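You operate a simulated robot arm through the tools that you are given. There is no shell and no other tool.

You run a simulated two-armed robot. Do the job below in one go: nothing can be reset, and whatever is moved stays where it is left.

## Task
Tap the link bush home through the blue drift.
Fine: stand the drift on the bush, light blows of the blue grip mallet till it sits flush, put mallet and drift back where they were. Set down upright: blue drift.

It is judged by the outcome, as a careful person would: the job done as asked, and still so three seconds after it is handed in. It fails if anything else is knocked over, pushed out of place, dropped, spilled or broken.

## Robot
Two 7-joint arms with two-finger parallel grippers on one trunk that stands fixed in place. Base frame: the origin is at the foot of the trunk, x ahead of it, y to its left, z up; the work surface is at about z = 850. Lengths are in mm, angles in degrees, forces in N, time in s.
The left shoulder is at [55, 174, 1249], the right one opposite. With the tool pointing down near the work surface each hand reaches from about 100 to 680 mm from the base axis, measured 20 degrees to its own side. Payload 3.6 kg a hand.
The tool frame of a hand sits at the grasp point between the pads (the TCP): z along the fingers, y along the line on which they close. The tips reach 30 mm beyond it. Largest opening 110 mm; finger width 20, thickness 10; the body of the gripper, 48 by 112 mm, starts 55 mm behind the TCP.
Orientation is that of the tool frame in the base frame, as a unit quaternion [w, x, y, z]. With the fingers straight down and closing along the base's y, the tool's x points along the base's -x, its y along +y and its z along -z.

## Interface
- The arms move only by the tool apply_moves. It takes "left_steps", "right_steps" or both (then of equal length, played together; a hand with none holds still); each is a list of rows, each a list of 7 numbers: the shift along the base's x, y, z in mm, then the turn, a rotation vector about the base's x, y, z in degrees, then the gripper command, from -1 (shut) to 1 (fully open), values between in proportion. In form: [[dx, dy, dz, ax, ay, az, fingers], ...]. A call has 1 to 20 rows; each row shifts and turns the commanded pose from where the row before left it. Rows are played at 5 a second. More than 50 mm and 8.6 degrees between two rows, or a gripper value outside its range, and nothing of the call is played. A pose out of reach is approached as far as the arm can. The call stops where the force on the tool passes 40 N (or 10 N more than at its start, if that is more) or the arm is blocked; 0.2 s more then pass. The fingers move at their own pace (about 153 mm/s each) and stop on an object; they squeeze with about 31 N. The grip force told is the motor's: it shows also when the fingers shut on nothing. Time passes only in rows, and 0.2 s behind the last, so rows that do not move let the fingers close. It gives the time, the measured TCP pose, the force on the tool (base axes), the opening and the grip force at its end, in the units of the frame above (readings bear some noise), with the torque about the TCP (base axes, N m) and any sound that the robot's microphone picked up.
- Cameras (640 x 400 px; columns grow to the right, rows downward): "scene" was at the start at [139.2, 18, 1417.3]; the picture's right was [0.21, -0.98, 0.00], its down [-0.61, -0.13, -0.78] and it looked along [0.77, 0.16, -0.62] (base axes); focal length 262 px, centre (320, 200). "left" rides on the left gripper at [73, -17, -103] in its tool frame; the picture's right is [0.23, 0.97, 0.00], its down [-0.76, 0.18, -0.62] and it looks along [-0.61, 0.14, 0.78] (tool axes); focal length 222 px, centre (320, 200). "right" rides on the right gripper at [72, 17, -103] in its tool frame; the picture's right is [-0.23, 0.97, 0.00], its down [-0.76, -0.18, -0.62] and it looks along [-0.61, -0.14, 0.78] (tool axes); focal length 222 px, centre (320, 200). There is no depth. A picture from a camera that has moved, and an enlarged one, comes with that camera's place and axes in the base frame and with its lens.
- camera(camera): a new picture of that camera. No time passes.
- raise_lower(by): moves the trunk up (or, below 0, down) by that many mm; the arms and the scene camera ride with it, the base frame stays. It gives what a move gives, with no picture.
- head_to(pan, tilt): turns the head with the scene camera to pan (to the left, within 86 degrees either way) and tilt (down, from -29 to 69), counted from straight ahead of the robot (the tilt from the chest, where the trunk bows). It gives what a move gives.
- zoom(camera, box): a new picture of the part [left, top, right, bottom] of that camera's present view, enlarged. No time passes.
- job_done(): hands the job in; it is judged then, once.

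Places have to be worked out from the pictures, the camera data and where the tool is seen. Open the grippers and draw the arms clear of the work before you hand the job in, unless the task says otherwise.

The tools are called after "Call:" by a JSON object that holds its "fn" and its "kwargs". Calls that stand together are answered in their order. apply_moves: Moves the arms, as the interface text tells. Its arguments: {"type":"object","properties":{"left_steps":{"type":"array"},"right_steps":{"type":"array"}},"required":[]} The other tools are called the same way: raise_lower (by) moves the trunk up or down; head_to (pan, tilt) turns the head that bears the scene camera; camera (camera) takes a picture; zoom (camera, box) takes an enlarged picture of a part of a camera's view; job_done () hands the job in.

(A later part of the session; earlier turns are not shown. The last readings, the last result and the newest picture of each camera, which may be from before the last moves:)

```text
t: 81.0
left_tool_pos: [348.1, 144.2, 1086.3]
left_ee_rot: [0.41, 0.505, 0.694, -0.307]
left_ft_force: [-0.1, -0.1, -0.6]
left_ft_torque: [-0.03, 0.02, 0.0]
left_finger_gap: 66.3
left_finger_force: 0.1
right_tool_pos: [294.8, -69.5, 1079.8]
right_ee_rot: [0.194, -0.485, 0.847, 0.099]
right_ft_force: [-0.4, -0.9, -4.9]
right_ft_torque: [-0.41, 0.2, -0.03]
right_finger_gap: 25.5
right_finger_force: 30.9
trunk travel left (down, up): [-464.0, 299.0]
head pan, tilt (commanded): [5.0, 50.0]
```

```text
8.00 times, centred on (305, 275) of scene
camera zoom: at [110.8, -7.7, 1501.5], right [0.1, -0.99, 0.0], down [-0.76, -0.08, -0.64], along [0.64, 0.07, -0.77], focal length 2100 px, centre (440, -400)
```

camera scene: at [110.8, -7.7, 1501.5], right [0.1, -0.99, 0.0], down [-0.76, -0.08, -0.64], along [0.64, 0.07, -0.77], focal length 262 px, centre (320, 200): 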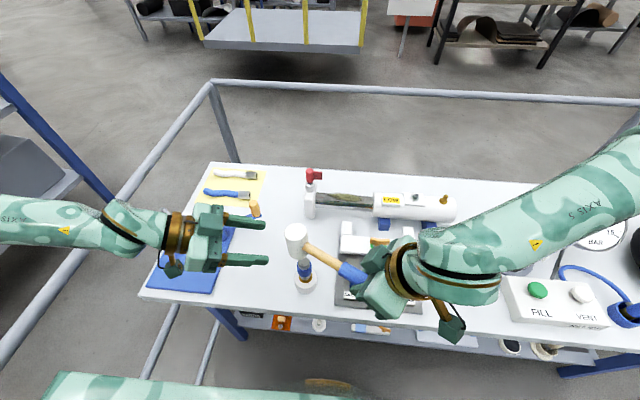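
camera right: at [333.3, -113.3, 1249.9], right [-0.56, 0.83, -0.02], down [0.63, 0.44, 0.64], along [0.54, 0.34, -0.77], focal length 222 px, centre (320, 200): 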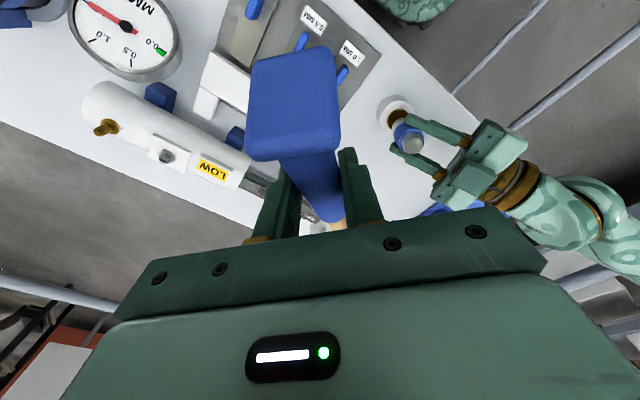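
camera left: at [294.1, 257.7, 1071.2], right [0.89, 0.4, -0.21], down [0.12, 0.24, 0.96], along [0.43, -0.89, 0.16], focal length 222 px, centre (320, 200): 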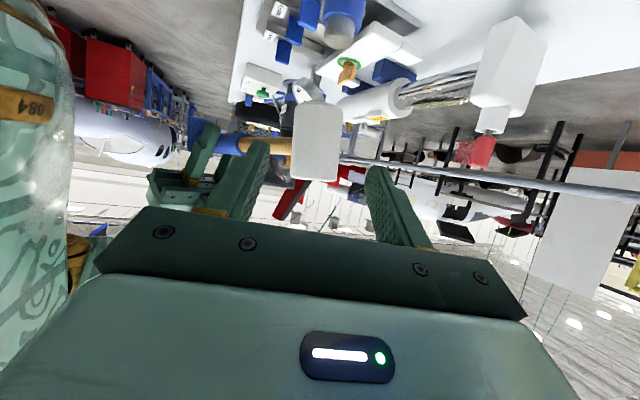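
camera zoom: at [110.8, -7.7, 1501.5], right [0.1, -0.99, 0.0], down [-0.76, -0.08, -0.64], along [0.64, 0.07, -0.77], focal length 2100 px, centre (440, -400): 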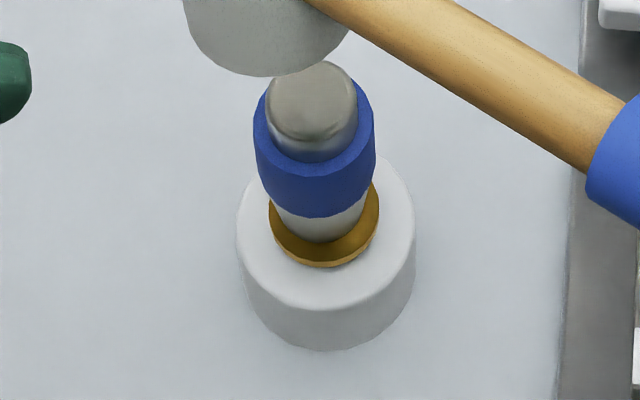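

Combining both views, the head axis leans about 7°, mostly remaining droop. I'll correct it with a turn of (3.9, -6.3, 0)° and re-measure.

Call:
{"fn": "apply_moves", "kwargs": {"right_steps": [[0, 0, -3, 1.3, -2.1, 0, -1], [0, 0, -3, 1.3, -2.1, 0, -1], [0, 0, -4, 1.3, -2.1, 0, -1], [0, 0, 0, 0, 0, 0, -1]]}}

Call:
{"fn": "zoom", "kwargs": {"camera": "left", "box": [260, 80, 380, 200]}}

Call:
{"fn": "zoom", "kwargs": {"camera": "scene", "box": [270, 210, 330, 258]}}

```text
t: 82.0
left_tool_pos: [348.3, 143.8, 1086.1]
left_ee_rot: [0.411, 0.505, 0.695, -0.307]
left_ft_force: [1.3, 0.5, 0.1]
left_ft_torque: [-0.01, -0.01, 0.01]
left_finger_gap: 65.8
left_finger_force: 0.1
right_tool_pos: [295.5, -69.8, 1075.5]
right_ee_rot: [0.236, -0.484, 0.837, 0.101]
right_ft_force: [-0.6, 0.9, -5.4]
right_ft_torque: [-0.42, 0.22, 0.01]
right_finger_gap: 25.6
right_finger_force: 31.4
right hand out of reach, approached as far as the arm can: row 3
trunk travel left (down, up): [-464.0, 299.0]
head pan, tilt (commanded): [5.0, 50.0]
```

```text
3.33 times, centred on (320, 140) of left
camera zoom: at [294.1, 257.6, 1071.2], right [0.89, 0.4, -0.21], down [0.12, 0.24, 0.96], along [0.43, -0.89, 0.16], focal length 740 px, centre (320, 400)
```

zoom: 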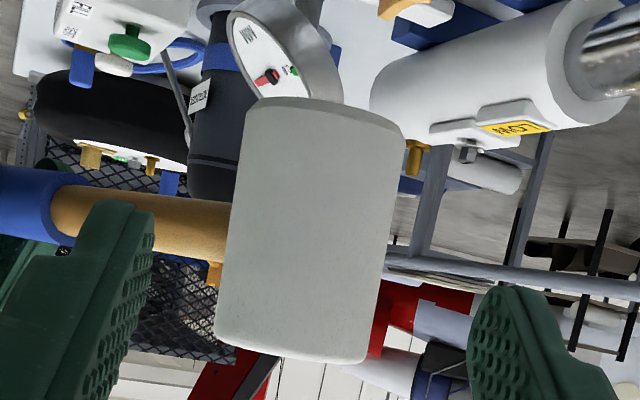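

```text
8.33 times, centred on (300, 234) of scene
camera zoom: at [110.9, -7.8, 1501.5], right [0.1, -0.99, 0.0], down [-0.76, -0.08, -0.64], along [0.64, 0.07, -0.77], focal length 2188 px, centre (487, -83)
```

zoom: 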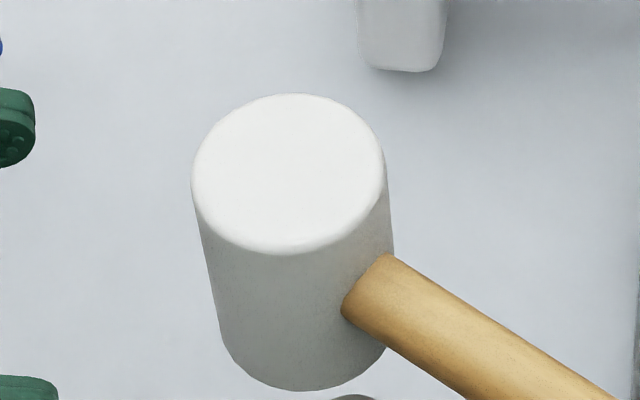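

About 3.6° of lean remains because the last turn was cut by reach, and the head is about 9 mm too far left. I'll lower and shift, then finish the levelling turn.

Call:
{"fn": "apply_moves", "kwargs": {"right_steps": [[0, -3, -10, 0, 0, 0, -1], [0, -3, -12, 0, 0, 0, -1], [0, -3, -12, 0, 0, 0, -1], [0, 0, -6, 0.95, -1.55, 0, -1], [0, 0, 0, 0.95, -1.55, 0, -1], [0, 0, 0, 0, 0, 0, -1]]}}

Call:
{"fn": "zoom", "kwargs": {"camera": "left", "box": [260, 50, 380, 170]}}

Call:
{"fn": "zoom", "kwargs": {"camera": "scene", "box": [270, 220, 330, 268]}}

Call:
{"fn": "camera", "kwargs": {"camera": "scene"}}

```text
t: 83.4
left_tool_pos: [348.6, 143.7, 1084.5]
left_ee_rot: [0.411, 0.505, 0.694, -0.307]
left_ft_force: [0.4, 0.5, 0.5]
left_ft_torque: [0.02, 0.0, 0.02]
left_finger_gap: 65.8
left_finger_force: 0.1
right_tool_pos: [300.8, -83.3, 1073.2]
right_ee_rot: [0.248, -0.484, 0.831, 0.116]
right_ft_force: [0.3, -0.8, -5.0]
right_ft_torque: [-0.38, 0.25, 0.03]
right_finger_gap: 25.7
right_finger_force: 31.3
right hand out of reach, approached as far as the arm can: row 1, 2, 3, 4
trunk travel left (down, up): [-464.0, 299.0]
head pan, tilt (commanded): [5.0, 50.0]
```

```text
3.33 times, centred on (320, 110) of left
camera zoom: at [294.1, 257.4, 1071.3], right [0.89, 0.4, -0.21], down [0.12, 0.24, 0.96], along [0.43, -0.89, 0.16], focal length 740 px, centre (320, 500)
```

zoom: 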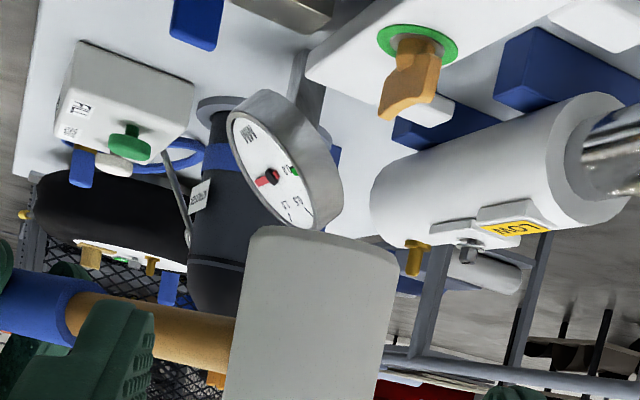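

```text
8.33 times, centred on (300, 244) of scene
camera zoom: at [110.8, -8.1, 1501.5], right [0.1, -0.99, 0.0], down [-0.76, -0.08, -0.64], along [0.64, 0.07, -0.77], focal length 2188 px, centre (487, -167)
```

zoom: 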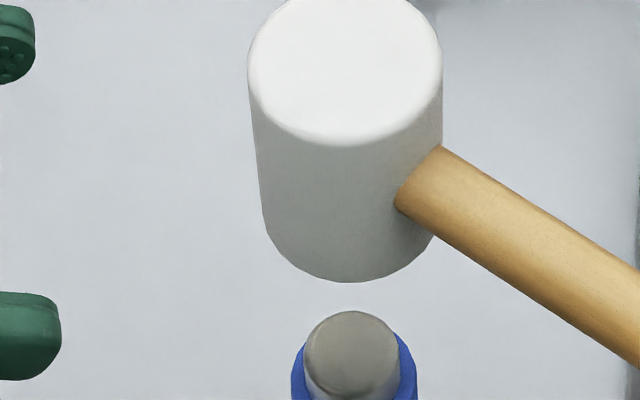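

```text
taken
camera scene: at [110.8, -8.1, 1501.5], right [0.1, -0.99, 0.0], down [-0.76, -0.08, -0.64], along [0.64, 0.07, -0.77], focal length 262 px, centre (320, 200)
```

scene: 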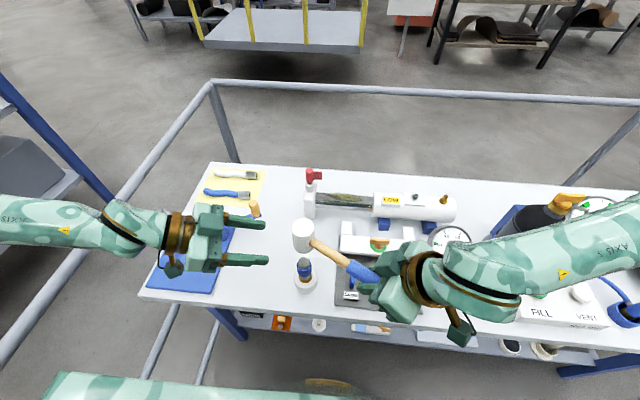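

The right wrist is at its limits with this much tilt. The better fix is to set the mallet down on the clear patch of table at about (560, 160) and re-grip it close to its balance point, so it can't droop. First I'll move the left hand well out of the way to the left.

Call:
{"fn": "apply_moves", "kwargs": {"left_steps": [[4, 15, 2, 0, 0, 0, 0.2], [4, 15, 2, 0, 0, 0, 0.2], [4, 15, 2, 0, 0, 0, 0.2], [4, 15, 2, 0, 0, 0, 0.2], [4, 15, 2, 0, 0, 0, 0.2], [4, 15, 2, 0, 0, 0, 0.2], [4, 15, 2, 0, 0, 0, 0.2], [4, 15, 2, 0, 0, 0, 0.2], [4, 15, 2, 0, 0, 0, 0.2], [0, 0, 0, 0, 0, 0, 0.2]]}}

Call:
{"fn": "camera", "kwargs": {"camera": "scene"}}

```text
t: 85.6
left_tool_pos: [384.3, 277.7, 1102.9]
left_ee_rot: [0.411, 0.504, 0.695, -0.307]
left_ft_force: [-0.3, -0.4, 0.0]
left_ft_torque: [0.0, -0.01, 0.01]
left_finger_gap: 66.0
left_finger_force: 0.1
right_tool_pos: [302.1, -81.3, 1073.8]
right_ee_rot: [0.249, -0.483, 0.831, 0.116]
right_ft_force: [0.6, 0.0, -4.7]
right_ft_torque: [-0.44, 0.24, 0.05]
right_finger_gap: 25.6
right_finger_force: 30.8
trunk travel left (down, up): [-464.0, 299.0]
head pan, tilt (commanded): [5.0, 50.0]
```

```text
taken
camera scene: at [111.0, -7.9, 1501.5], right [0.1, -0.99, 0.0], down [-0.76, -0.08, -0.64], along [0.64, 0.07, -0.77], focal length 262 px, centre (320, 200)
```

scene: 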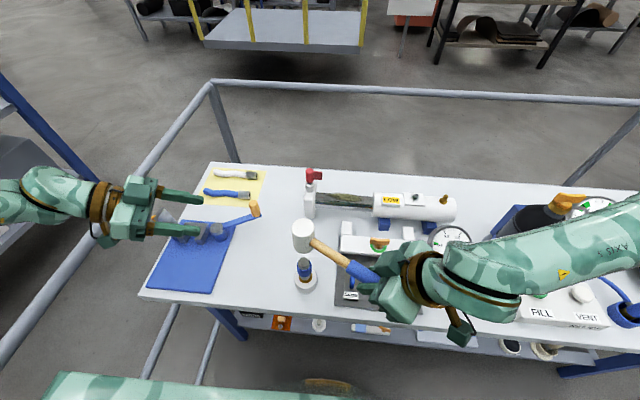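

The left hand is clear. Now I'll rise with the right hand, un-tilt to tool-down with yaw 0, and carry the mallet to above the free patch, passing well above the drift.

Call:
{"fn": "apply_moves", "kwargs": {"right_steps": [[0, 0, 12, -0.88, 1.89, -3.67, -1], [0, 0, 14, -0.88, 1.89, -3.67, -1], [2, 5, 14, -0.88, 1.89, -3.67, -1], [4, 8, 14, -0.88, 1.89, -3.67, -1], [8, 14, 4, -0.88, 1.89, -3.67, -1], [9, 20, 0, -0.88, 1.89, -3.67, -1], [9, 20, 0, -0.88, 1.89, -3.67, -1], [9, 20, 0, -0.88, 1.89, -3.67, -1], [9, 20, 0, -0.88, 1.89, -3.67, -1], [9, 20, 0, -0.88, 1.89, -3.67, -1], [9, 20, 0, -0.88, 1.89, -3.67, -1], [9, 20, 0, -0.88, 1.89, -3.67, -1], [9, 20, 0, -0.88, 1.89, -3.67, -1], [9, 20, 0, -0.88, 1.89, -3.67, -1], [9, 20, 0, -0.88, 1.89, -3.67, -1], [6, 14, 0, -0.88, 1.89, -3.67, -1], [0, 0, 0, 0, 0, 0, -1]]}}

Call:
{"fn": "camera", "kwargs": {"camera": "scene"}}

Call:
{"fn": "camera", "kwargs": {"camera": "right"}}

Call:
{"fn": "camera", "kwargs": {"camera": "left"}}

```text
t: 89.2
left_tool_pos: [385.7, 277.2, 1102.7]
left_ee_rot: [0.41, 0.505, 0.694, -0.307]
left_ft_force: [0.4, -0.2, 0.3]
left_ft_torque: [-0.01, 0.0, 0.02]
left_finger_gap: 65.8
left_finger_force: 0.1
right_tool_pos: [415.6, 162.4, 1128.6]
right_ee_rot: [0.014, -0.003, 1.0, -0.007]
right_ft_force: [0.4, -0.1, -5.1]
right_ft_torque: [0.01, 0.37, 0.0]
right_finger_gap: 25.8
right_finger_force: 30.9
right hand out of reach, approached as far as the arm can: row 2
trunk travel left (down, up): [-464.0, 299.0]
head pan, tilt (commanded): [5.0, 50.0]
```

```text
taken
camera scene: at [111.0, -7.8, 1501.5], right [0.1, -0.99, 0.0], down [-0.76, -0.08, -0.64], along [0.64, 0.07, -0.77], focal length 262 px, centre (320, 200)
```

scene: 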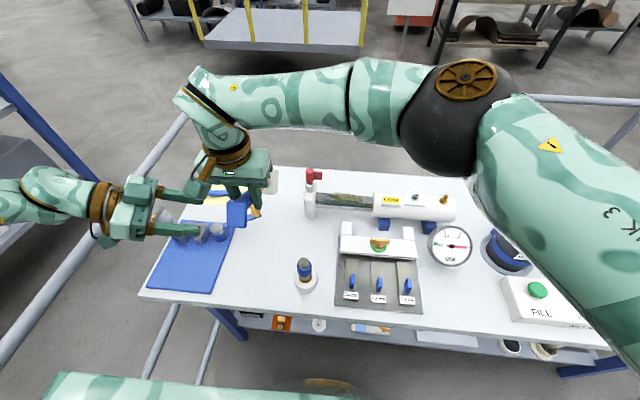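

```text
taken
camera right: at [340.2, 179.9, 1230.7], right [0.22, 0.98, -0.01], down [0.75, -0.16, 0.65], along [0.63, -0.15, -0.76], focal length 222 px, centre (320, 200)
```

right: 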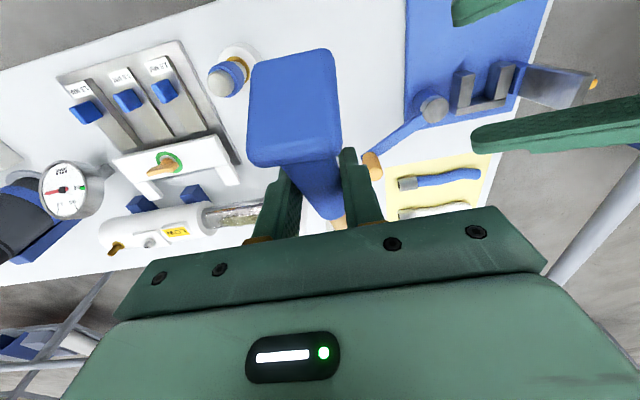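

```text
taken
camera left: at [330.4, 391.7, 1088.7], right [0.89, 0.4, -0.21], down [0.12, 0.24, 0.96], along [0.43, -0.89, 0.16], focal length 222 px, centre (320, 200)
```

left: 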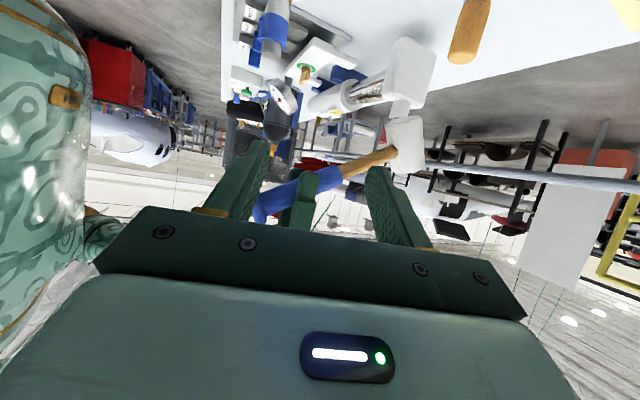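

The mallet is over the free area with the head drooping as expected. I'll move the left hand a bit further away, square up the right hand and lower it to z≈1015, then look.

Call:
{"fn": "apply_moves", "kwargs": {"left_steps": [[0, 10, 3, 0, 0, 0, 0.2], [0, 10, 3, 0, 0, 0, 0.2], [0, 10, 3, 0, 0, 0, 0.2], [0, 10, 3, 0, 0, 0, 0.2], [0, 0, 0, 0, 0, 0, 0.2], [0, 0, 0, 0, 0, 0, 0.2], [0, 0, 0, 0, 0, 0, 0.2]], "right_steps": [[0, 0, -12, 0.8, 1.6, -0.34, -1], [0, 0, -20, 0, 0, 0, -1], [0, 0, -20, 0, 0, 0, -1], [0, 0, -20, 0, 0, 0, -1], [0, 0, -20, 0, 0, 0, -1], [0, 0, -20, 0, 0, 0, -1], [0, 0, 0, 0, 0, 0, -1]]}}

Call:
{"fn": "camera", "kwargs": {"camera": "left"}}

Call:
{"fn": "camera", "kwargs": {"camera": "scene"}}

Call:
{"fn": "camera", "kwargs": {"camera": "right"}}

```text
t: 90.8
left_tool_pos: [383.9, 319.2, 1113.2]
left_ee_rot: [0.41, 0.505, 0.694, -0.308]
left_ft_force: [0.0, -0.3, 0.1]
left_ft_torque: [0.0, 0.01, 0.02]
left_finger_gap: 66.1
left_finger_force: 0.0
right_tool_pos: [414.8, 159.1, 1019.6]
right_ee_rot: [-0.001, 0.0, 1.0, -0.001]
right_ft_force: [0.3, -0.1, -3.7]
right_ft_torque: [-0.03, 0.36, -0.04]
right_finger_gap: 25.5
right_finger_force: 30.7
trunk travel left (down, up): [-464.0, 299.0]
head pan, tilt (commanded): [5.0, 50.0]
```

```text
taken
camera left: at [330.6, 433.4, 1100.1], right [0.89, 0.4, -0.21], down [0.12, 0.24, 0.96], along [0.43, -0.89, 0.16], focal length 222 px, centre (320, 200)
```

left: 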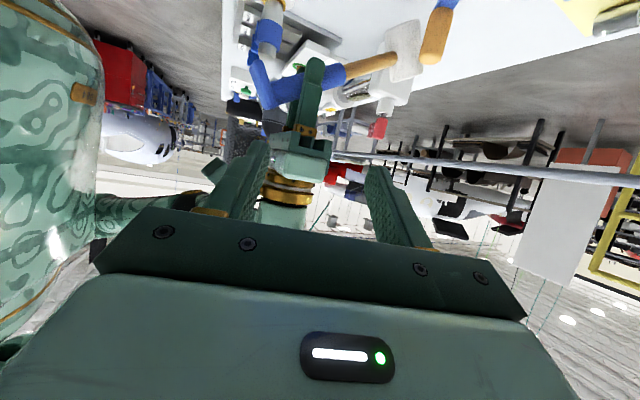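

```text
taken
camera scene: at [110.9, -7.3, 1501.5], right [0.1, -0.99, 0.0], down [-0.76, -0.08, -0.64], along [0.64, 0.07, -0.77], focal length 262 px, centre (320, 200)
```

scene: 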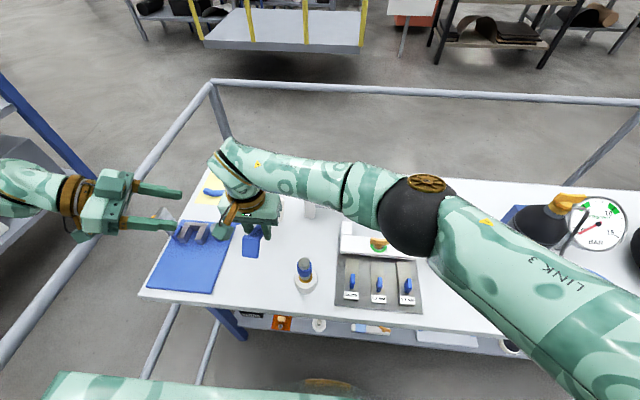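

```text
taken
camera right: at [341.4, 176.5, 1123.7], right [0.23, 0.97, 0.0], down [0.76, -0.18, 0.62], along [0.61, -0.14, -0.78], focal length 222 px, centre (320, 200)
```

right: 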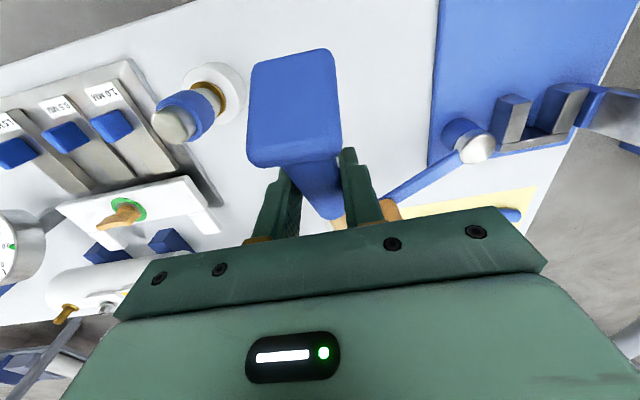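

Clear all round. I'll continue down in small steps until the head touches the table.

Call:
{"fn": "apply_moves", "kwargs": {"right_steps": [[0, 0, -10, 0, 0, 0, -1], [0, 0, -10, 0, 0, 0, -1], [0, 0, -8, 0, 0, 0, -1], [0, 0, -6, 0, 0, 0, -1], [0, 0, 0, 0, 0, 0, -1]]}}

Call:
{"fn": "zoom", "kwargs": {"camera": "left", "box": [230, 0, 470, 150]}}

```text
t: 92.0
left_tool_pos: [383.9, 320.5, 1114.2]
left_ee_rot: [0.411, 0.505, 0.694, -0.308]
left_ft_force: [0.6, -0.1, 0.2]
left_ft_torque: [0.0, -0.03, 0.02]
left_finger_gap: 65.9
left_finger_force: 0.0
right_tool_pos: [422.7, 145.6, 979.0]
right_ee_rot: [0.0, -0.001, 1.0, 0.0]
right_ft_force: [-0.6, 0.5, -4.8]
right_ft_torque: [0.01, 0.38, -0.02]
right_finger_gap: 25.7
right_finger_force: 31.0
right hand out of reach, approached as far as the arm can: row 1, 4
trunk travel left (down, up): [-464.0, 299.0]
head pan, tilt (commanded): [5.0, 50.0]
```

```text
2.67 times, centred on (350, 75) of left
camera zoom: at [330.6, 433.4, 1100.0], right [0.89, 0.4, -0.21], down [0.12, 0.24, 0.96], along [0.43, -0.89, 0.16], focal length 592 px, centre (240, 533)
```

zoom: 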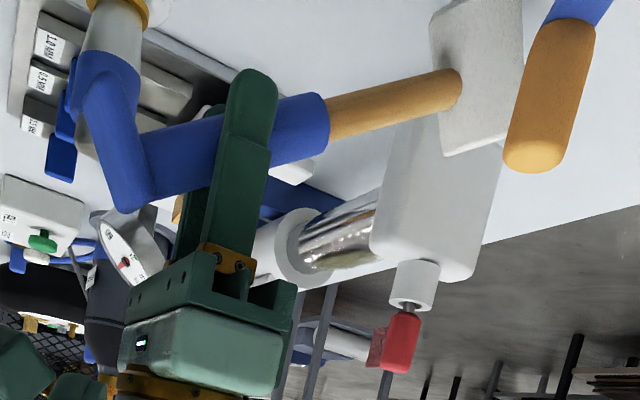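

The right arm is at its outer reach with the trunk this high. I'll raise the hand 120 mm, bring the trunk back down 100 mm, then lower again.

Call:
{"fn": "apply_moves", "kwargs": {"right_steps": [[0, 0, 10, 0, 0, 0, -1], [0, 0, 15, 0, 0, 0, -1], [0, 0, 20, 0, 0, 0, -1], [0, 0, 20, 0, 0, 0, -1], [0, 0, 20, 0, 0, 0, -1], [0, 0, 20, 0, 0, 0, -1], [0, 0, 15, 0, 0, 0, -1], [0, 0, 0, 0, 0, 0, -1]]}}

Call:
{"fn": "raise_lower", "kwargs": {"by": -100}}

Call:
{"fn": "camera", "kwargs": {"camera": "scene"}}

Call:
{"fn": "camera", "kwargs": {"camera": "left"}}

```text
t: 93.8
left_tool_pos: [385.0, 318.8, 1114.8]
left_ee_rot: [0.41, 0.505, 0.694, -0.307]
left_ft_force: [0.7, 0.9, 0.2]
left_ft_torque: [0.01, -0.03, 0.01]
left_finger_gap: 66.2
left_finger_force: 0.2
right_tool_pos: [423.3, 147.1, 1099.8]
right_ee_rot: [0.0, -0.001, 1.0, 0.0]
right_ft_force: [0.0, -1.0, -4.7]
right_ft_torque: [0.0, 0.36, 0.01]
right_finger_gap: 25.6
right_finger_force: 30.6
trunk travel left (down, up): [-464.0, 299.0]
head pan, tilt (commanded): [5.0, 50.0]
```

```text
t: 95.1
left_tool_pos: [384.9, 318.9, 1015.7]
left_ee_rot: [0.411, 0.505, 0.695, -0.306]
left_ft_force: [-0.1, 0.2, 0.2]
left_ft_torque: [0.03, 0.02, 0.0]
left_finger_gap: 66.0
left_finger_force: 0.0
right_tool_pos: [422.7, 147.5, 999.4]
right_ee_rot: [0.0, -0.001, 1.0, -0.001]
right_ft_force: [0.0, 1.2, -4.1]
right_ft_torque: [0.0, 0.32, 0.05]
right_finger_gap: 25.6
right_finger_force: 31.4
trunk travel left (down, up): [-364.0, 399.0]
head pan, tilt (commanded): [5.0, 50.0]
```

```text
taken
camera scene: at [136.2, -7.0, 1400.8], right [0.1, -0.99, 0.0], down [-0.76, -0.08, -0.64], along [0.64, 0.07, -0.77], focal length 262 px, centre (320, 200)
```

scene: 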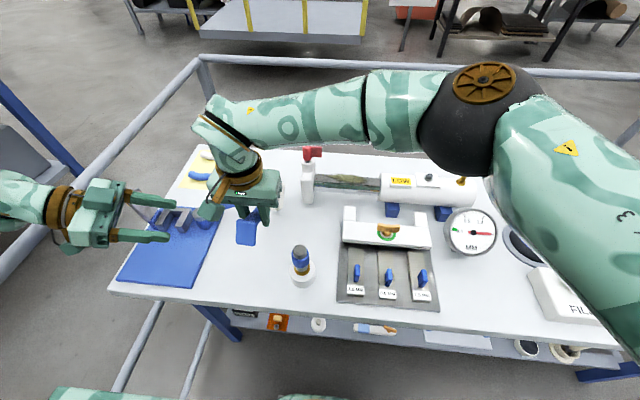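

```text
taken
camera left: at [330.0, 432.8, 1001.6], right [0.89, 0.39, -0.21], down [0.12, 0.24, 0.96], along [0.43, -0.89, 0.16], focal length 222 px, centre (320, 200)
```

left: 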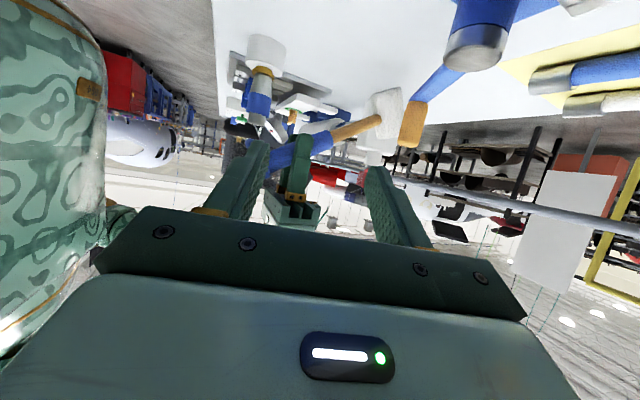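

The trunk is back down. I'll lower the right hand gently again until the head's far edge contacts the table.

Call:
{"fn": "apply_moves", "kwargs": {"right_steps": [[0, 0, -8, 0, 0, 0, -1], [0, 0, -8, 0, 0, 0, -1], [0, 0, -8, 0, 0, 0, -1], [0, 0, 0, 0, 0, 0, -1]]}}

Call:
{"fn": "zoom", "kwargs": {"camera": "left", "box": [230, 30, 470, 180]}}

```text
t: 96.1
left_tool_pos: [382.3, 318.6, 1016.3]
left_ee_rot: [0.411, 0.505, 0.694, -0.306]
left_ft_force: [0.2, 0.4, 0.1]
left_ft_torque: [0.0, 0.04, 0.02]
left_finger_gap: 66.1
left_finger_force: 0.1
right_tool_pos: [420.0, 147.2, 976.7]
right_ee_rot: [0.0, -0.002, 1.0, 0.0]
right_ft_force: [-8.9, 0.5, 12.2]
right_ft_torque: [0.11, -0.77, 0.05]
right_finger_gap: 25.4
right_finger_force: 30.7
trunk travel left (down, up): [-364.0, 399.0]
head pan, tilt (commanded): [5.0, 50.0]
```

```text
2.67 times, centred on (350, 105) of left
camera zoom: at [328.0, 432.6, 1002.1], right [0.89, 0.4, -0.21], down [0.12, 0.24, 0.96], along [0.43, -0.89, 0.16], focal length 592 px, centre (240, 453)
```

zoom: 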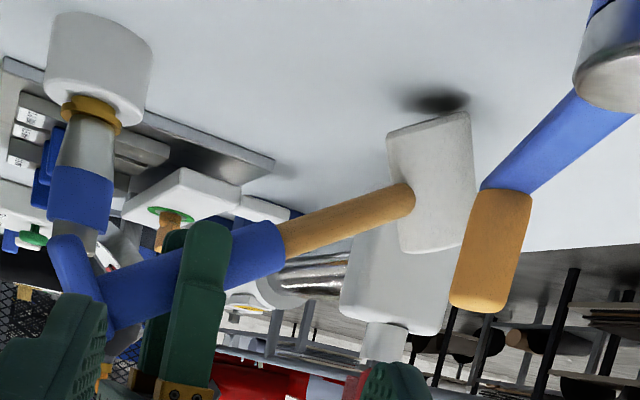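

Contact: the head's edge is on the table, and the slip torque of the grip is about 1 N·m, so it needs only about 15 N to re-seat. I'll keep lowering slowly while easing back in x so the mallet rotates level in the grip.

Call:
{"fn": "apply_moves", "kwargs": {"right_steps": [[-1.5, 0, -3, 0, 0, 0, -1], [-1.5, 0, -4, 0, 0, 0, -1], [-1.5, 0, -4, 0, 0, 0, -1], [-1.5, 0, -4, 0, 0, 0, -1], [-1.5, 0, -4, 0, 0, 0, -1], [-1.5, 0, -4, 0, 0, 0, -1], [-1.5, 0, -4, 0, 0, 0, -1], [0, 0, 0, 0, 0, 0, -1]]}}

Call:
{"fn": "zoom", "kwargs": {"camera": "left", "box": [230, 30, 470, 180]}}

```text
t: 97.9
left_tool_pos: [384.3, 318.1, 1014.4]
left_ee_rot: [0.411, 0.505, 0.694, -0.307]
left_ft_force: [0.5, -0.5, 0.5]
left_ft_torque: [0.01, 0.02, 0.01]
left_finger_gap: 66.0
left_finger_force: 0.0
right_tool_pos: [411.0, 146.3, 949.5]
right_ee_rot: [0.001, -0.001, 1.0, 0.0]
right_ft_force: [-8.9, 0.8, 8.2]
right_ft_torque: [0.01, -0.59, 0.06]
right_finger_gap: 25.9
right_finger_force: 31.2
trunk travel left (down, up): [-364.0, 399.0]
head pan, tilt (commanded): [5.0, 50.0]
```

```text
2.67 times, centred on (350, 105) of left
camera zoom: at [328.6, 432.7, 1001.7], right [0.89, 0.4, -0.21], down [0.12, 0.24, 0.96], along [0.43, -0.89, 0.16], focal length 592 px, centre (240, 453)
```

zoom: 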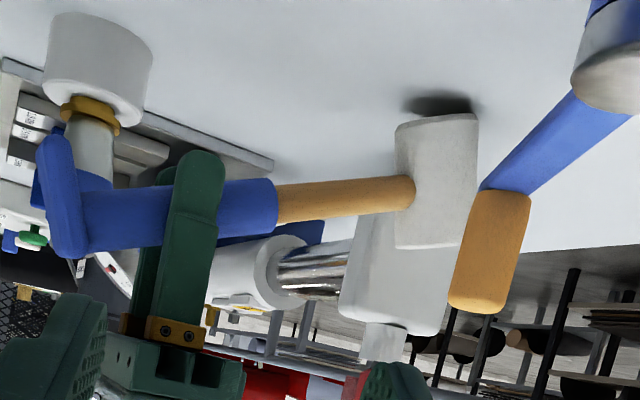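

It's re-seating nicely. I'll continue down to about z 897.

Call:
{"fn": "apply_moves", "kwargs": {"right_steps": [[-1, 0, -4.5, 0, 0, 0, -1], [-1, 0, -4.5, 0, 0, 0, -1], [-1, 0, -4.5, 0, 0, 0, -1], [-1, 0, -4.5, 0, 0, 0, -1], [-1, 0, -4.5, 0, 0, 0, -1], [-1, 0, -4.5, 0, 0, 0, -1], [-0.5, 0, -4.5, 0, 0, 0, -1], [-0.5, 0, -4.5, 0, 0, 0, -1], [-0.5, 0, -4.5, 0, 0, 0, -1], [0, 0, -4.5, 0, 0, 0, -1], [0, 0, -4.5, 0, 0, 0, -1], [0, 0, -2.5, 0, 0, 0, -1], [0, 0, 0, 0, 0, 0, -1]]}}

Call:
{"fn": "zoom", "kwargs": {"camera": "left", "box": [230, 0, 470, 150]}}

Call:
{"fn": "camera", "kwargs": {"camera": "right"}}

Call:
{"fn": "camera", "kwargs": {"camera": "scene"}}

```text
t: 100.7
left_tool_pos: [383.4, 319.2, 1016.0]
left_ee_rot: [0.411, 0.506, 0.694, -0.307]
left_ft_force: [0.4, 0.6, -0.8]
left_ft_torque: [-0.01, -0.02, 0.0]
left_finger_gap: 66.1
left_finger_force: 0.0
right_tool_pos: [403.8, 146.3, 897.6]
right_ee_rot: [0.0, -0.002, 1.0, 0.0]
right_ft_force: [-7.8, 0.8, 4.4]
right_ft_torque: [-0.01, -0.69, 0.1]
right_finger_gap: 25.4
right_finger_force: 31.1
trunk travel left (down, up): [-364.0, 399.0]
head pan, tilt (commanded): [5.0, 50.0]
```

```text
2.67 times, centred on (350, 75) of left
camera zoom: at [328.9, 432.8, 1001.5], right [0.89, 0.4, -0.21], down [0.12, 0.24, 0.96], along [0.43, -0.89, 0.16], focal length 592 px, centre (240, 533)
```

zoom: 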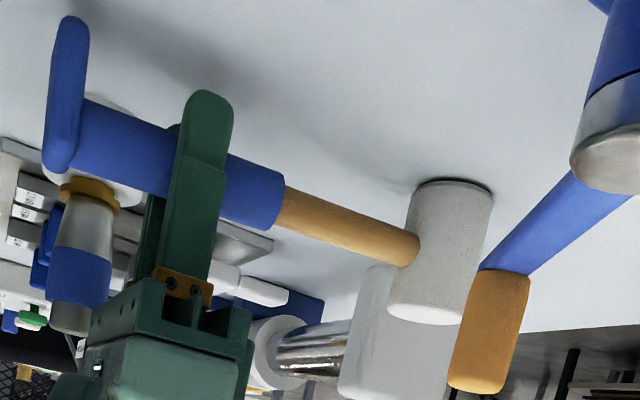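

```text
taken
camera right: at [330.1, 163.2, 1001.1], right [0.23, 0.97, 0.0], down [0.76, -0.18, 0.62], along [0.61, -0.14, -0.78], focal length 222 px, centre (320, 200)
```

right: 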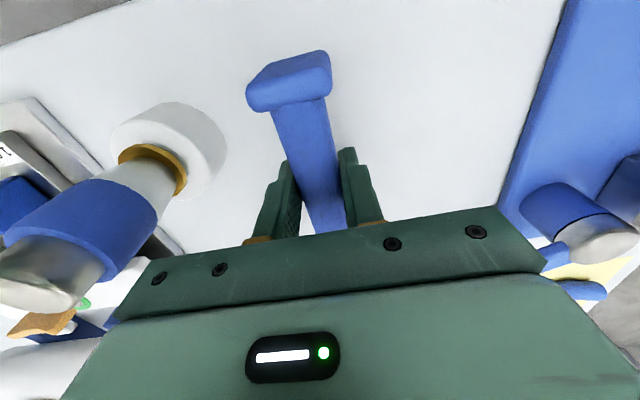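

```text
taken
camera scene: at [134.7, -7.1, 1400.8], right [0.1, -0.99, 0.0], down [-0.76, -0.08, -0.64], along [0.64, 0.07, -0.77], focal length 262 px, centre (320, 200)
```

scene: 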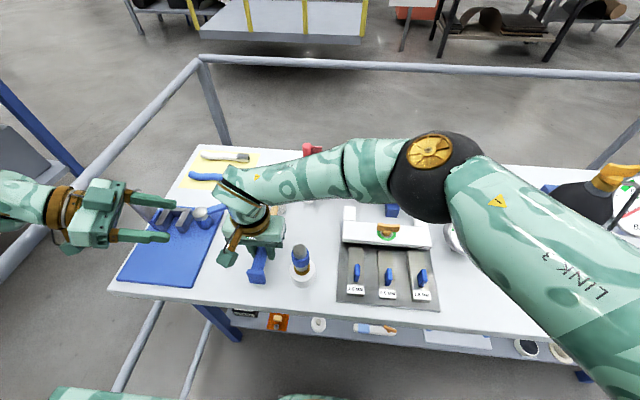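

The mallet head is nearly flat. I'll lower the last 11 mm so the cap also touches down, matching its natural rest.

Call:
{"fn": "apply_moves", "kwargs": {"right_steps": [[0, 0, -3, 0, 0, 0, -1], [0, 0, -3, 0, 0, 0, -1], [0, 0, -3, 0, 0, 0, -1], [0, 0, -1.5, 0, 0, 0, -1], [0, 0, 0, 0, 0, 0, -1]]}}

Call:
{"fn": "zoom", "kwargs": {"camera": "left", "box": [230, 0, 470, 150]}}

```text
t: 102.0
left_tool_pos: [383.1, 317.0, 1016.5]
left_ee_rot: [0.411, 0.506, 0.694, -0.307]
left_ft_force: [-0.6, -0.5, 0.1]
left_ft_torque: [-0.01, 0.0, 0.02]
left_finger_gap: 65.8
left_finger_force: 0.0
right_tool_pos: [403.8, 146.6, 889.2]
right_ee_rot: [0.001, -0.001, 1.0, 0.003]
right_ft_force: [-7.3, -4.7, 20.8]
right_ft_torque: [-0.33, 0.05, 0.32]
right_finger_gap: 25.6
right_finger_force: 30.6
trunk travel left (down, up): [-364.0, 399.0]
head pan, tilt (commanded): [5.0, 50.0]
stopped in row 5 (right hand): the force on the tool passed its limit at 41 N (the readings are from after the stop); the commanded pose is now the measured one
```

```text
2.67 times, centred on (350, 75) of left
camera zoom: at [328.6, 431.4, 1002.2], right [0.89, 0.39, -0.21], down [0.12, 0.24, 0.96], along [0.43, -0.89, 0.16], focal length 592 px, centre (240, 533)
```

zoom: 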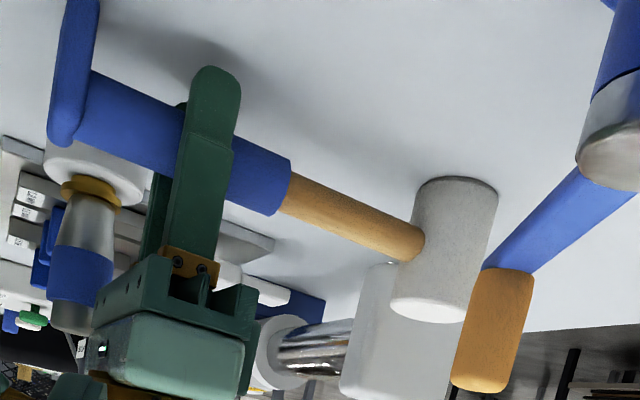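

Both the head and the cap are down (about 21 N). I'll open the gripper to release the mallet, rise a little and check.

Call:
{"fn": "apply_moves", "kwargs": {"right_steps": [[0, 0, 0.8, 0, 0, 0, -1], [0, 0, 0, 0, 0, 0, -0.4], [0, 0, 0, 0, 0, 0, 0.1], [0, 0, 0, 0, 0, 0, 0.1]]}}

Call:
{"fn": "zoom", "kwargs": {"camera": "left", "box": [230, 0, 470, 150]}}

Call:
{"fn": "camera", "kwargs": {"camera": "right"}}

```text
t: 103.0
left_tool_pos: [384.0, 318.1, 1015.2]
left_ee_rot: [0.411, 0.505, 0.694, -0.308]
left_ft_force: [0.1, -0.6, -0.1]
left_ft_torque: [0.0, 0.01, -0.01]
left_finger_gap: 66.1
left_finger_force: 0.0
right_tool_pos: [405.6, 147.3, 888.6]
right_ee_rot: [0.001, 0.0, 1.0, 0.002]
right_ft_force: [0.2, 0.0, 0.6]
right_ft_torque: [0.0, 0.04, 0.0]
right_finger_gap: 60.6
right_finger_force: 0.0
trunk travel left (down, up): [-364.0, 399.0]
head pan, tilt (commanded): [5.0, 50.0]
```

```text
2.67 times, centred on (350, 75) of left
camera zoom: at [330.0, 432.9, 1001.1], right [0.89, 0.4, -0.21], down [0.12, 0.24, 0.96], along [0.43, -0.89, 0.16], focal length 592 px, centre (240, 533)
```

zoom: 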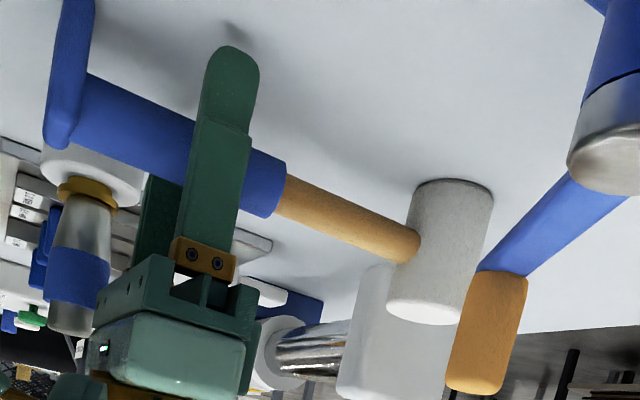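

```text
taken
camera right: at [332.4, 163.6, 991.5], right [0.23, 0.97, 0.0], down [0.76, -0.18, 0.62], along [0.61, -0.14, -0.78], focal length 222 px, centre (320, 200)
```

right: 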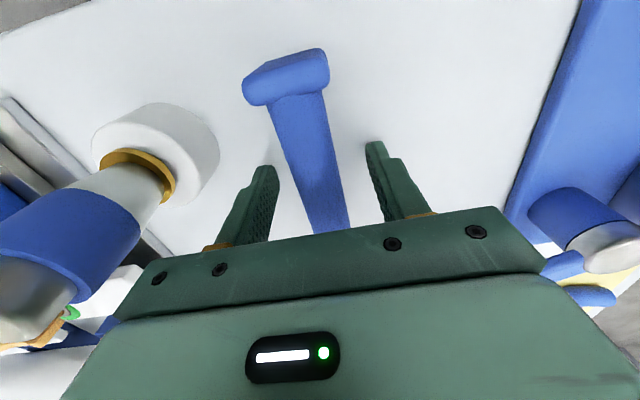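

The mallet rests safely on the table and the hand is still around the grip at the same spot as before, which is the right grip point for returning it later. I'll re-close here now that it's level, then lift gently and check.

Call:
{"fn": "apply_moves", "kwargs": {"right_steps": [[0, 0, -2, 0, 0, 0, 0.1], [0, 0, 0, 0, 0, 0, -0.4], [0, 0, 0, 0, 0, 0, -1], [0, 0, 0, 0, 0, 0, -1], [0, 0, 2, 0, 0, 0, -1], [0, 0, 4, 0, 0, 0, -1], [0, 0, 6, 0, 0, 0, -1], [0, 0, 8, 0, 0, 0, -1], [0, 0, 0, 0, 0, 0, -1]]}}

Call:
{"fn": "zoom", "kwargs": {"camera": "left", "box": [230, 0, 470, 150]}}

Call:
{"fn": "camera", "kwargs": {"camera": "right"}}

```text
t: 105.0
left_tool_pos: [384.6, 317.9, 1014.9]
left_ee_rot: [0.411, 0.505, 0.694, -0.308]
left_ft_force: [0.0, 0.6, -0.2]
left_ft_torque: [0.0, 0.04, -0.04]
left_finger_gap: 66.1
left_finger_force: 0.1
right_tool_pos: [407.2, 147.7, 906.1]
right_ee_rot: [0.0, 0.001, 1.0, 0.001]
right_ft_force: [0.1, 0.4, -3.9]
right_ft_torque: [0.0, 0.41, 0.01]
right_finger_gap: 25.5
right_finger_force: 31.0
trunk travel left (down, up): [-364.0, 399.0]
head pan, tilt (commanded): [5.0, 50.0]
```

```text
2.67 times, centred on (350, 75) of left
camera zoom: at [330.3, 432.9, 1000.9], right [0.89, 0.4, -0.21], down [0.12, 0.24, 0.96], along [0.43, -0.89, 0.16], focal length 592 px, centre (240, 533)
```

zoom: 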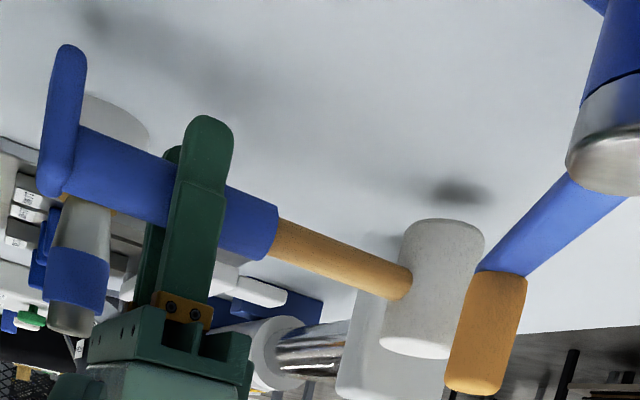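

```text
taken
camera right: at [332.9, 164.6, 1009.8], right [0.23, 0.97, 0.0], down [0.76, -0.18, 0.62], along [0.61, -0.14, -0.78], focal length 222 px, centre (320, 200)
```

right: 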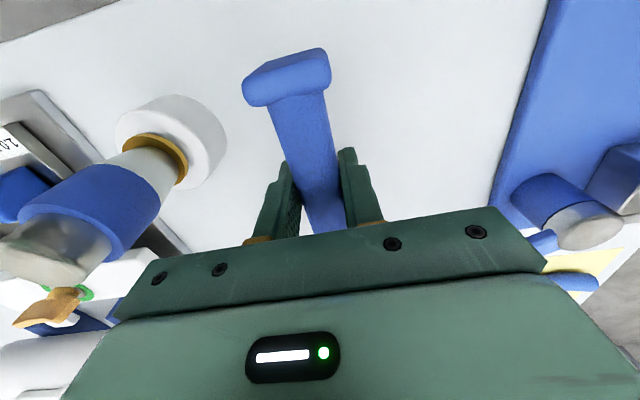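

The mallet is level and firmly held (0.41 N·m). I'll lift it straight up, then carry it around to the waiting point behind-right of the drift with about 50° yaw, well above everything.

Call:
{"fn": "apply_moves", "kwargs": {"right_steps": [[0, 0, 10, 0, 0, 0, -1], [0, 0, 20, 0, 0, 0, -1], [0, 0, 25, 0, 0, 0, -1], [0, 0, 25, 0, 0, 0, -1], [0, 0, 25, 0, 0, 0, -1], [0, 0, 25, 0, 0, 0, -1], [0, 0, 25, 0, 0, 0, -1], [0, 0, 20, 0, 0, 0, -1], [0, 0, 10, 0, 0, 0, -1], [0, 0, 0, 0, 0, 0, -1]]}}

Call:
{"fn": "apply_moves", "kwargs": {"right_steps": [[-3, -6, 0, 0, 0, 1, -1], [-6, -12, 0, 0, 0, 3, -1], [-8, -15, 0, 0, 0, 3.5, -1], [-8, -16, 0, 0, 0, 3.5, -1], [-8, -16, 0, 0, 0, 3.5, -1], [-8, -16, 0, 0, 0, 3.5, -1], [-8, -16, 0, 0, 0, 3.5, -1], [-8, -16, 0, 0, 0, 3.5, -1], [-8, -16, 0, 0, 0, 3.5, -1], [-8, -16, 0, 0, 0, 3.5, -1], [-8, -16, 0, 0, 0, 3.5, -1], [-8, -16, 0, 0, 0, 3.5, -1], [-8, -15, 0, 0, 0, 3.5, -1], [-6, -12, 0, 0, 0, 3.5, -1], [-4, -6, 0, 0, 0, 2, -1], [0, 0, 0, 0, 0, 0, -1]]}}

Call:
{"fn": "camera", "kwargs": {"camera": "scene"}}

```text
t: 107.2
left_tool_pos: [384.9, 319.3, 1014.8]
left_ee_rot: [0.411, 0.505, 0.694, -0.308]
left_ft_force: [0.0, 0.4, -0.2]
left_ft_torque: [-0.01, 0.0, 0.02]
left_finger_gap: 66.0
left_finger_force: 0.0
right_tool_pos: [405.1, 147.0, 1091.7]
right_ee_rot: [0.0, 0.0, 1.0, 0.002]
right_ft_force: [1.1, 0.6, -4.3]
right_ft_torque: [-0.02, 0.4, -0.01]
right_finger_gap: 25.3
right_finger_force: 31.0
trunk travel left (down, up): [-364.0, 399.0]
head pan, tilt (commanded): [5.0, 50.0]
```

```text
t: 110.6
left_tool_pos: [384.3, 319.0, 1015.8]
left_ee_rot: [0.411, 0.505, 0.694, -0.308]
left_ft_force: [-0.5, 0.1, -0.5]
left_ft_torque: [0.05, -0.01, 0.02]
left_finger_gap: 65.8
left_finger_force: 0.1
right_tool_pos: [297.6, -62.6, 1090.7]
right_ee_rot: [-0.001, -0.408, 0.913, 0.002]
right_ft_force: [-0.6, -0.2, -3.9]
right_ft_torque: [-0.33, 0.31, -0.03]
right_finger_gap: 25.2
right_finger_force: 30.9
trunk travel left (down, up): [-364.0, 399.0]
head pan, tilt (commanded): [5.0, 50.0]
```

```text
taken
camera scene: at [136.7, -7.2, 1400.6], right [0.1, -0.99, 0.0], down [-0.76, -0.08, -0.64], along [0.64, 0.07, -0.77], focal length 262 px, centre (320, 200)
```

scene: 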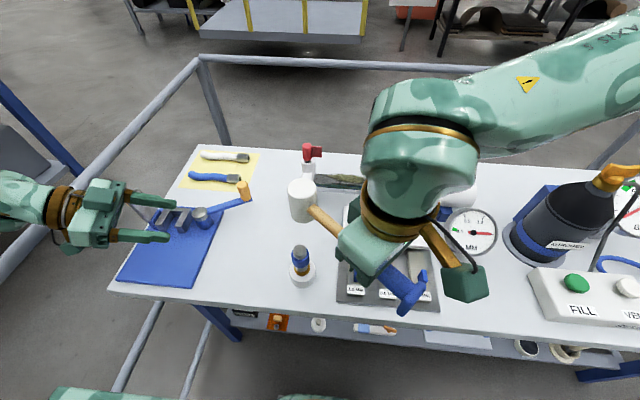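

The right hand is at (298, -63, 1091) with a steady mallet. Now I'll bring the left hand back to the stand-off point behind the drift.

Call:
{"fn": "apply_moves", "kwargs": {"left_steps": [[-3.8, -19.5, -3.4, 0, 0, 0, 0.2], [-3.8, -19.5, -3.4, 0, 0, 0, 0.2], [-3.8, -19.5, -3.4, 0, 0, 0, 0.2], [-3.8, -19.5, -3.4, 0, 0, 0, 0.2], [-3.8, -19.5, -3.4, 0, 0, 0, 0.2], [-3.8, -19.5, -3.4, 0, 0, 0, 0.2], [-3.8, -19.5, -3.4, 0, 0, 0, 0.2], [-3.8, -19.5, -3.4, 0, 0, 0, 0.2], [-3.8, -19.5, -3.4, 0, 0, 0, 0.2], [0, 0, 0, 0, 0, 0, 0.2]]}}

Call:
{"fn": "camera", "kwargs": {"camera": "left"}}

Call:
{"fn": "camera", "kwargs": {"camera": "scene"}}

```text
t: 112.8
left_tool_pos: [350.4, 143.6, 983.8]
left_ee_rot: [0.41, 0.506, 0.694, -0.308]
left_ft_force: [0.2, 1.2, 0.0]
left_ft_torque: [0.02, -0.03, 0.0]
left_finger_gap: 65.8
left_finger_force: 0.1
right_tool_pos: [298.5, -62.0, 1090.9]
right_ee_rot: [0.001, -0.406, 0.914, 0.002]
right_ft_force: [0.3, -0.5, -3.8]
right_ft_torque: [-0.32, 0.25, 0.02]
right_finger_gap: 25.5
right_finger_force: 31.2
trunk travel left (down, up): [-364.0, 399.0]
head pan, tilt (commanded): [5.0, 50.0]
```

```text
taken
camera left: at [296.7, 257.2, 969.6], right [0.89, 0.39, -0.21], down [0.12, 0.24, 0.96], along [0.43, -0.89, 0.16], focal length 222 px, centre (320, 200)
```

left: 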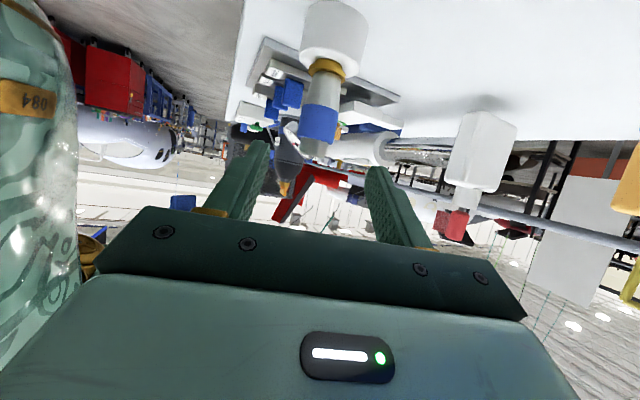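

```text
taken
camera scene: at [136.5, -7.1, 1400.6], right [0.1, -0.99, 0.0], down [-0.76, -0.08, -0.64], along [0.64, 0.07, -0.77], focal length 262 px, centre (320, 200)
```

scene: 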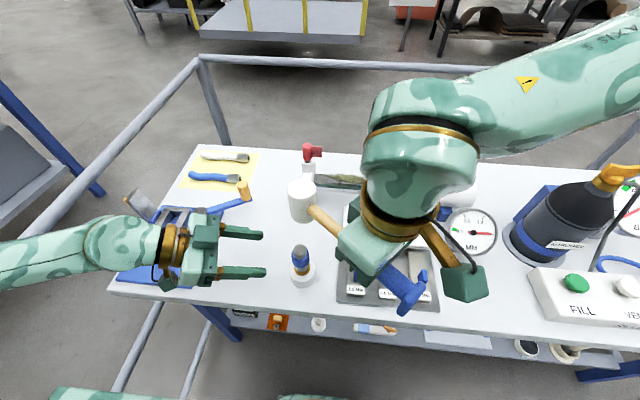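

Everything matches the earlier stand-off view. I'll bring the mallet head over the drift, levelling its 4° rest slope on the way, stopping about 20 mm above, and check alignment from both cameras.

Call:
{"fn": "apply_moves", "kwargs": {"right_steps": [[-2.2, 0.3, -8, -0.52, 0.41, 0.7, -1], [-2.2, 0.3, -11, -0.52, 0.41, 0.7, -1], [-2.2, 0.3, -11, -0.52, 0.41, 0.7, -1], [-2.2, 0.3, -11, -0.52, 0.41, 0.7, -1], [-2.2, 0.3, -11, -0.52, 0.41, 0.7, -1], [-2, 0, -8, -0.52, 0.41, 0.5, -1], [0, 0, 0, 0, 0, 0, -1]]}}

Call:
{"fn": "camera", "kwargs": {"camera": "left"}}

Call:
{"fn": "zoom", "kwargs": {"camera": "left", "box": [260, 90, 380, 210]}}

Call:
{"fn": "zoom", "kwargs": {"camera": "scene", "box": [270, 210, 330, 258]}}

```text
t: 114.4
left_tool_pos: [350.8, 143.0, 984.0]
left_ee_rot: [0.411, 0.505, 0.694, -0.307]
left_ft_force: [0.2, -0.5, 0.0]
left_ft_torque: [-0.02, 0.02, 0.03]
left_finger_gap: 66.3
left_finger_force: 0.1
right_tool_pos: [286.0, -61.6, 1030.8]
right_ee_rot: [-0.03, -0.438, 0.898, -0.014]
right_ft_force: [-0.3, -0.7, -5.2]
right_ft_torque: [-0.29, 0.25, 0.0]
right_finger_gap: 25.4
right_finger_force: 30.8
trunk travel left (down, up): [-364.0, 399.0]
head pan, tilt (commanded): [5.0, 50.0]
```

```text
taken
camera left: at [296.8, 257.4, 969.6], right [0.89, 0.4, -0.21], down [0.12, 0.24, 0.96], along [0.43, -0.89, 0.16], focal length 222 px, centre (320, 200)
```

left: 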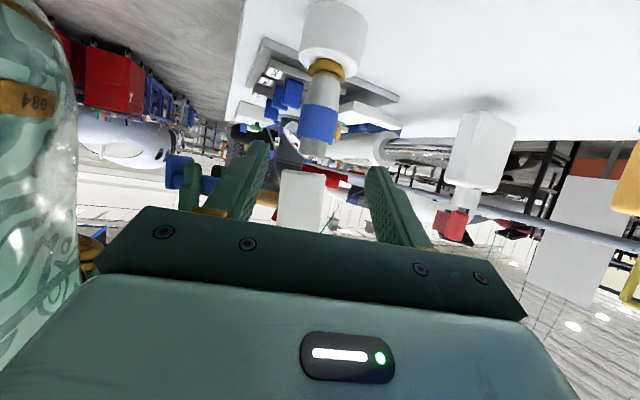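

```text
3.33 times, centred on (320, 150) of left
camera zoom: at [296.8, 257.4, 969.6], right [0.89, 0.4, -0.21], down [0.12, 0.24, 0.96], along [0.43, -0.89, 0.16], focal length 740 px, centre (320, 367)
```

zoom: 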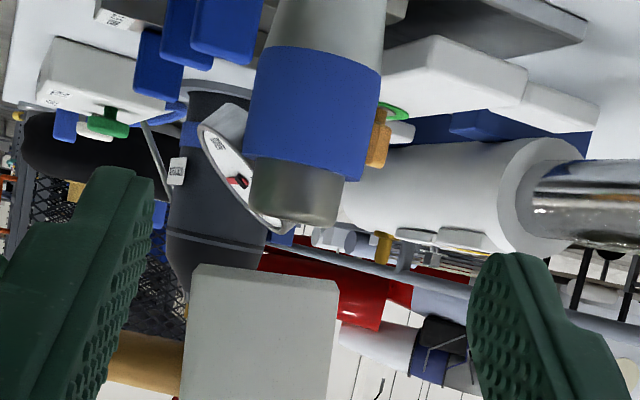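

```text
8.33 times, centred on (300, 234) of scene
camera zoom: at [136.5, -7.3, 1400.6], right [0.1, -0.99, 0.0], down [-0.76, -0.08, -0.64], along [0.64, 0.07, -0.77], focal length 2188 px, centre (487, -83)
```

zoom: 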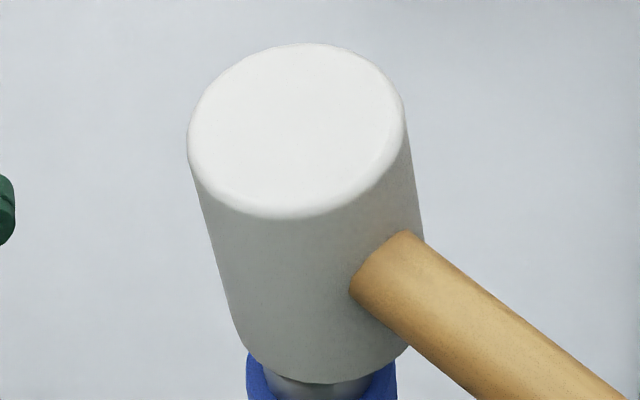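

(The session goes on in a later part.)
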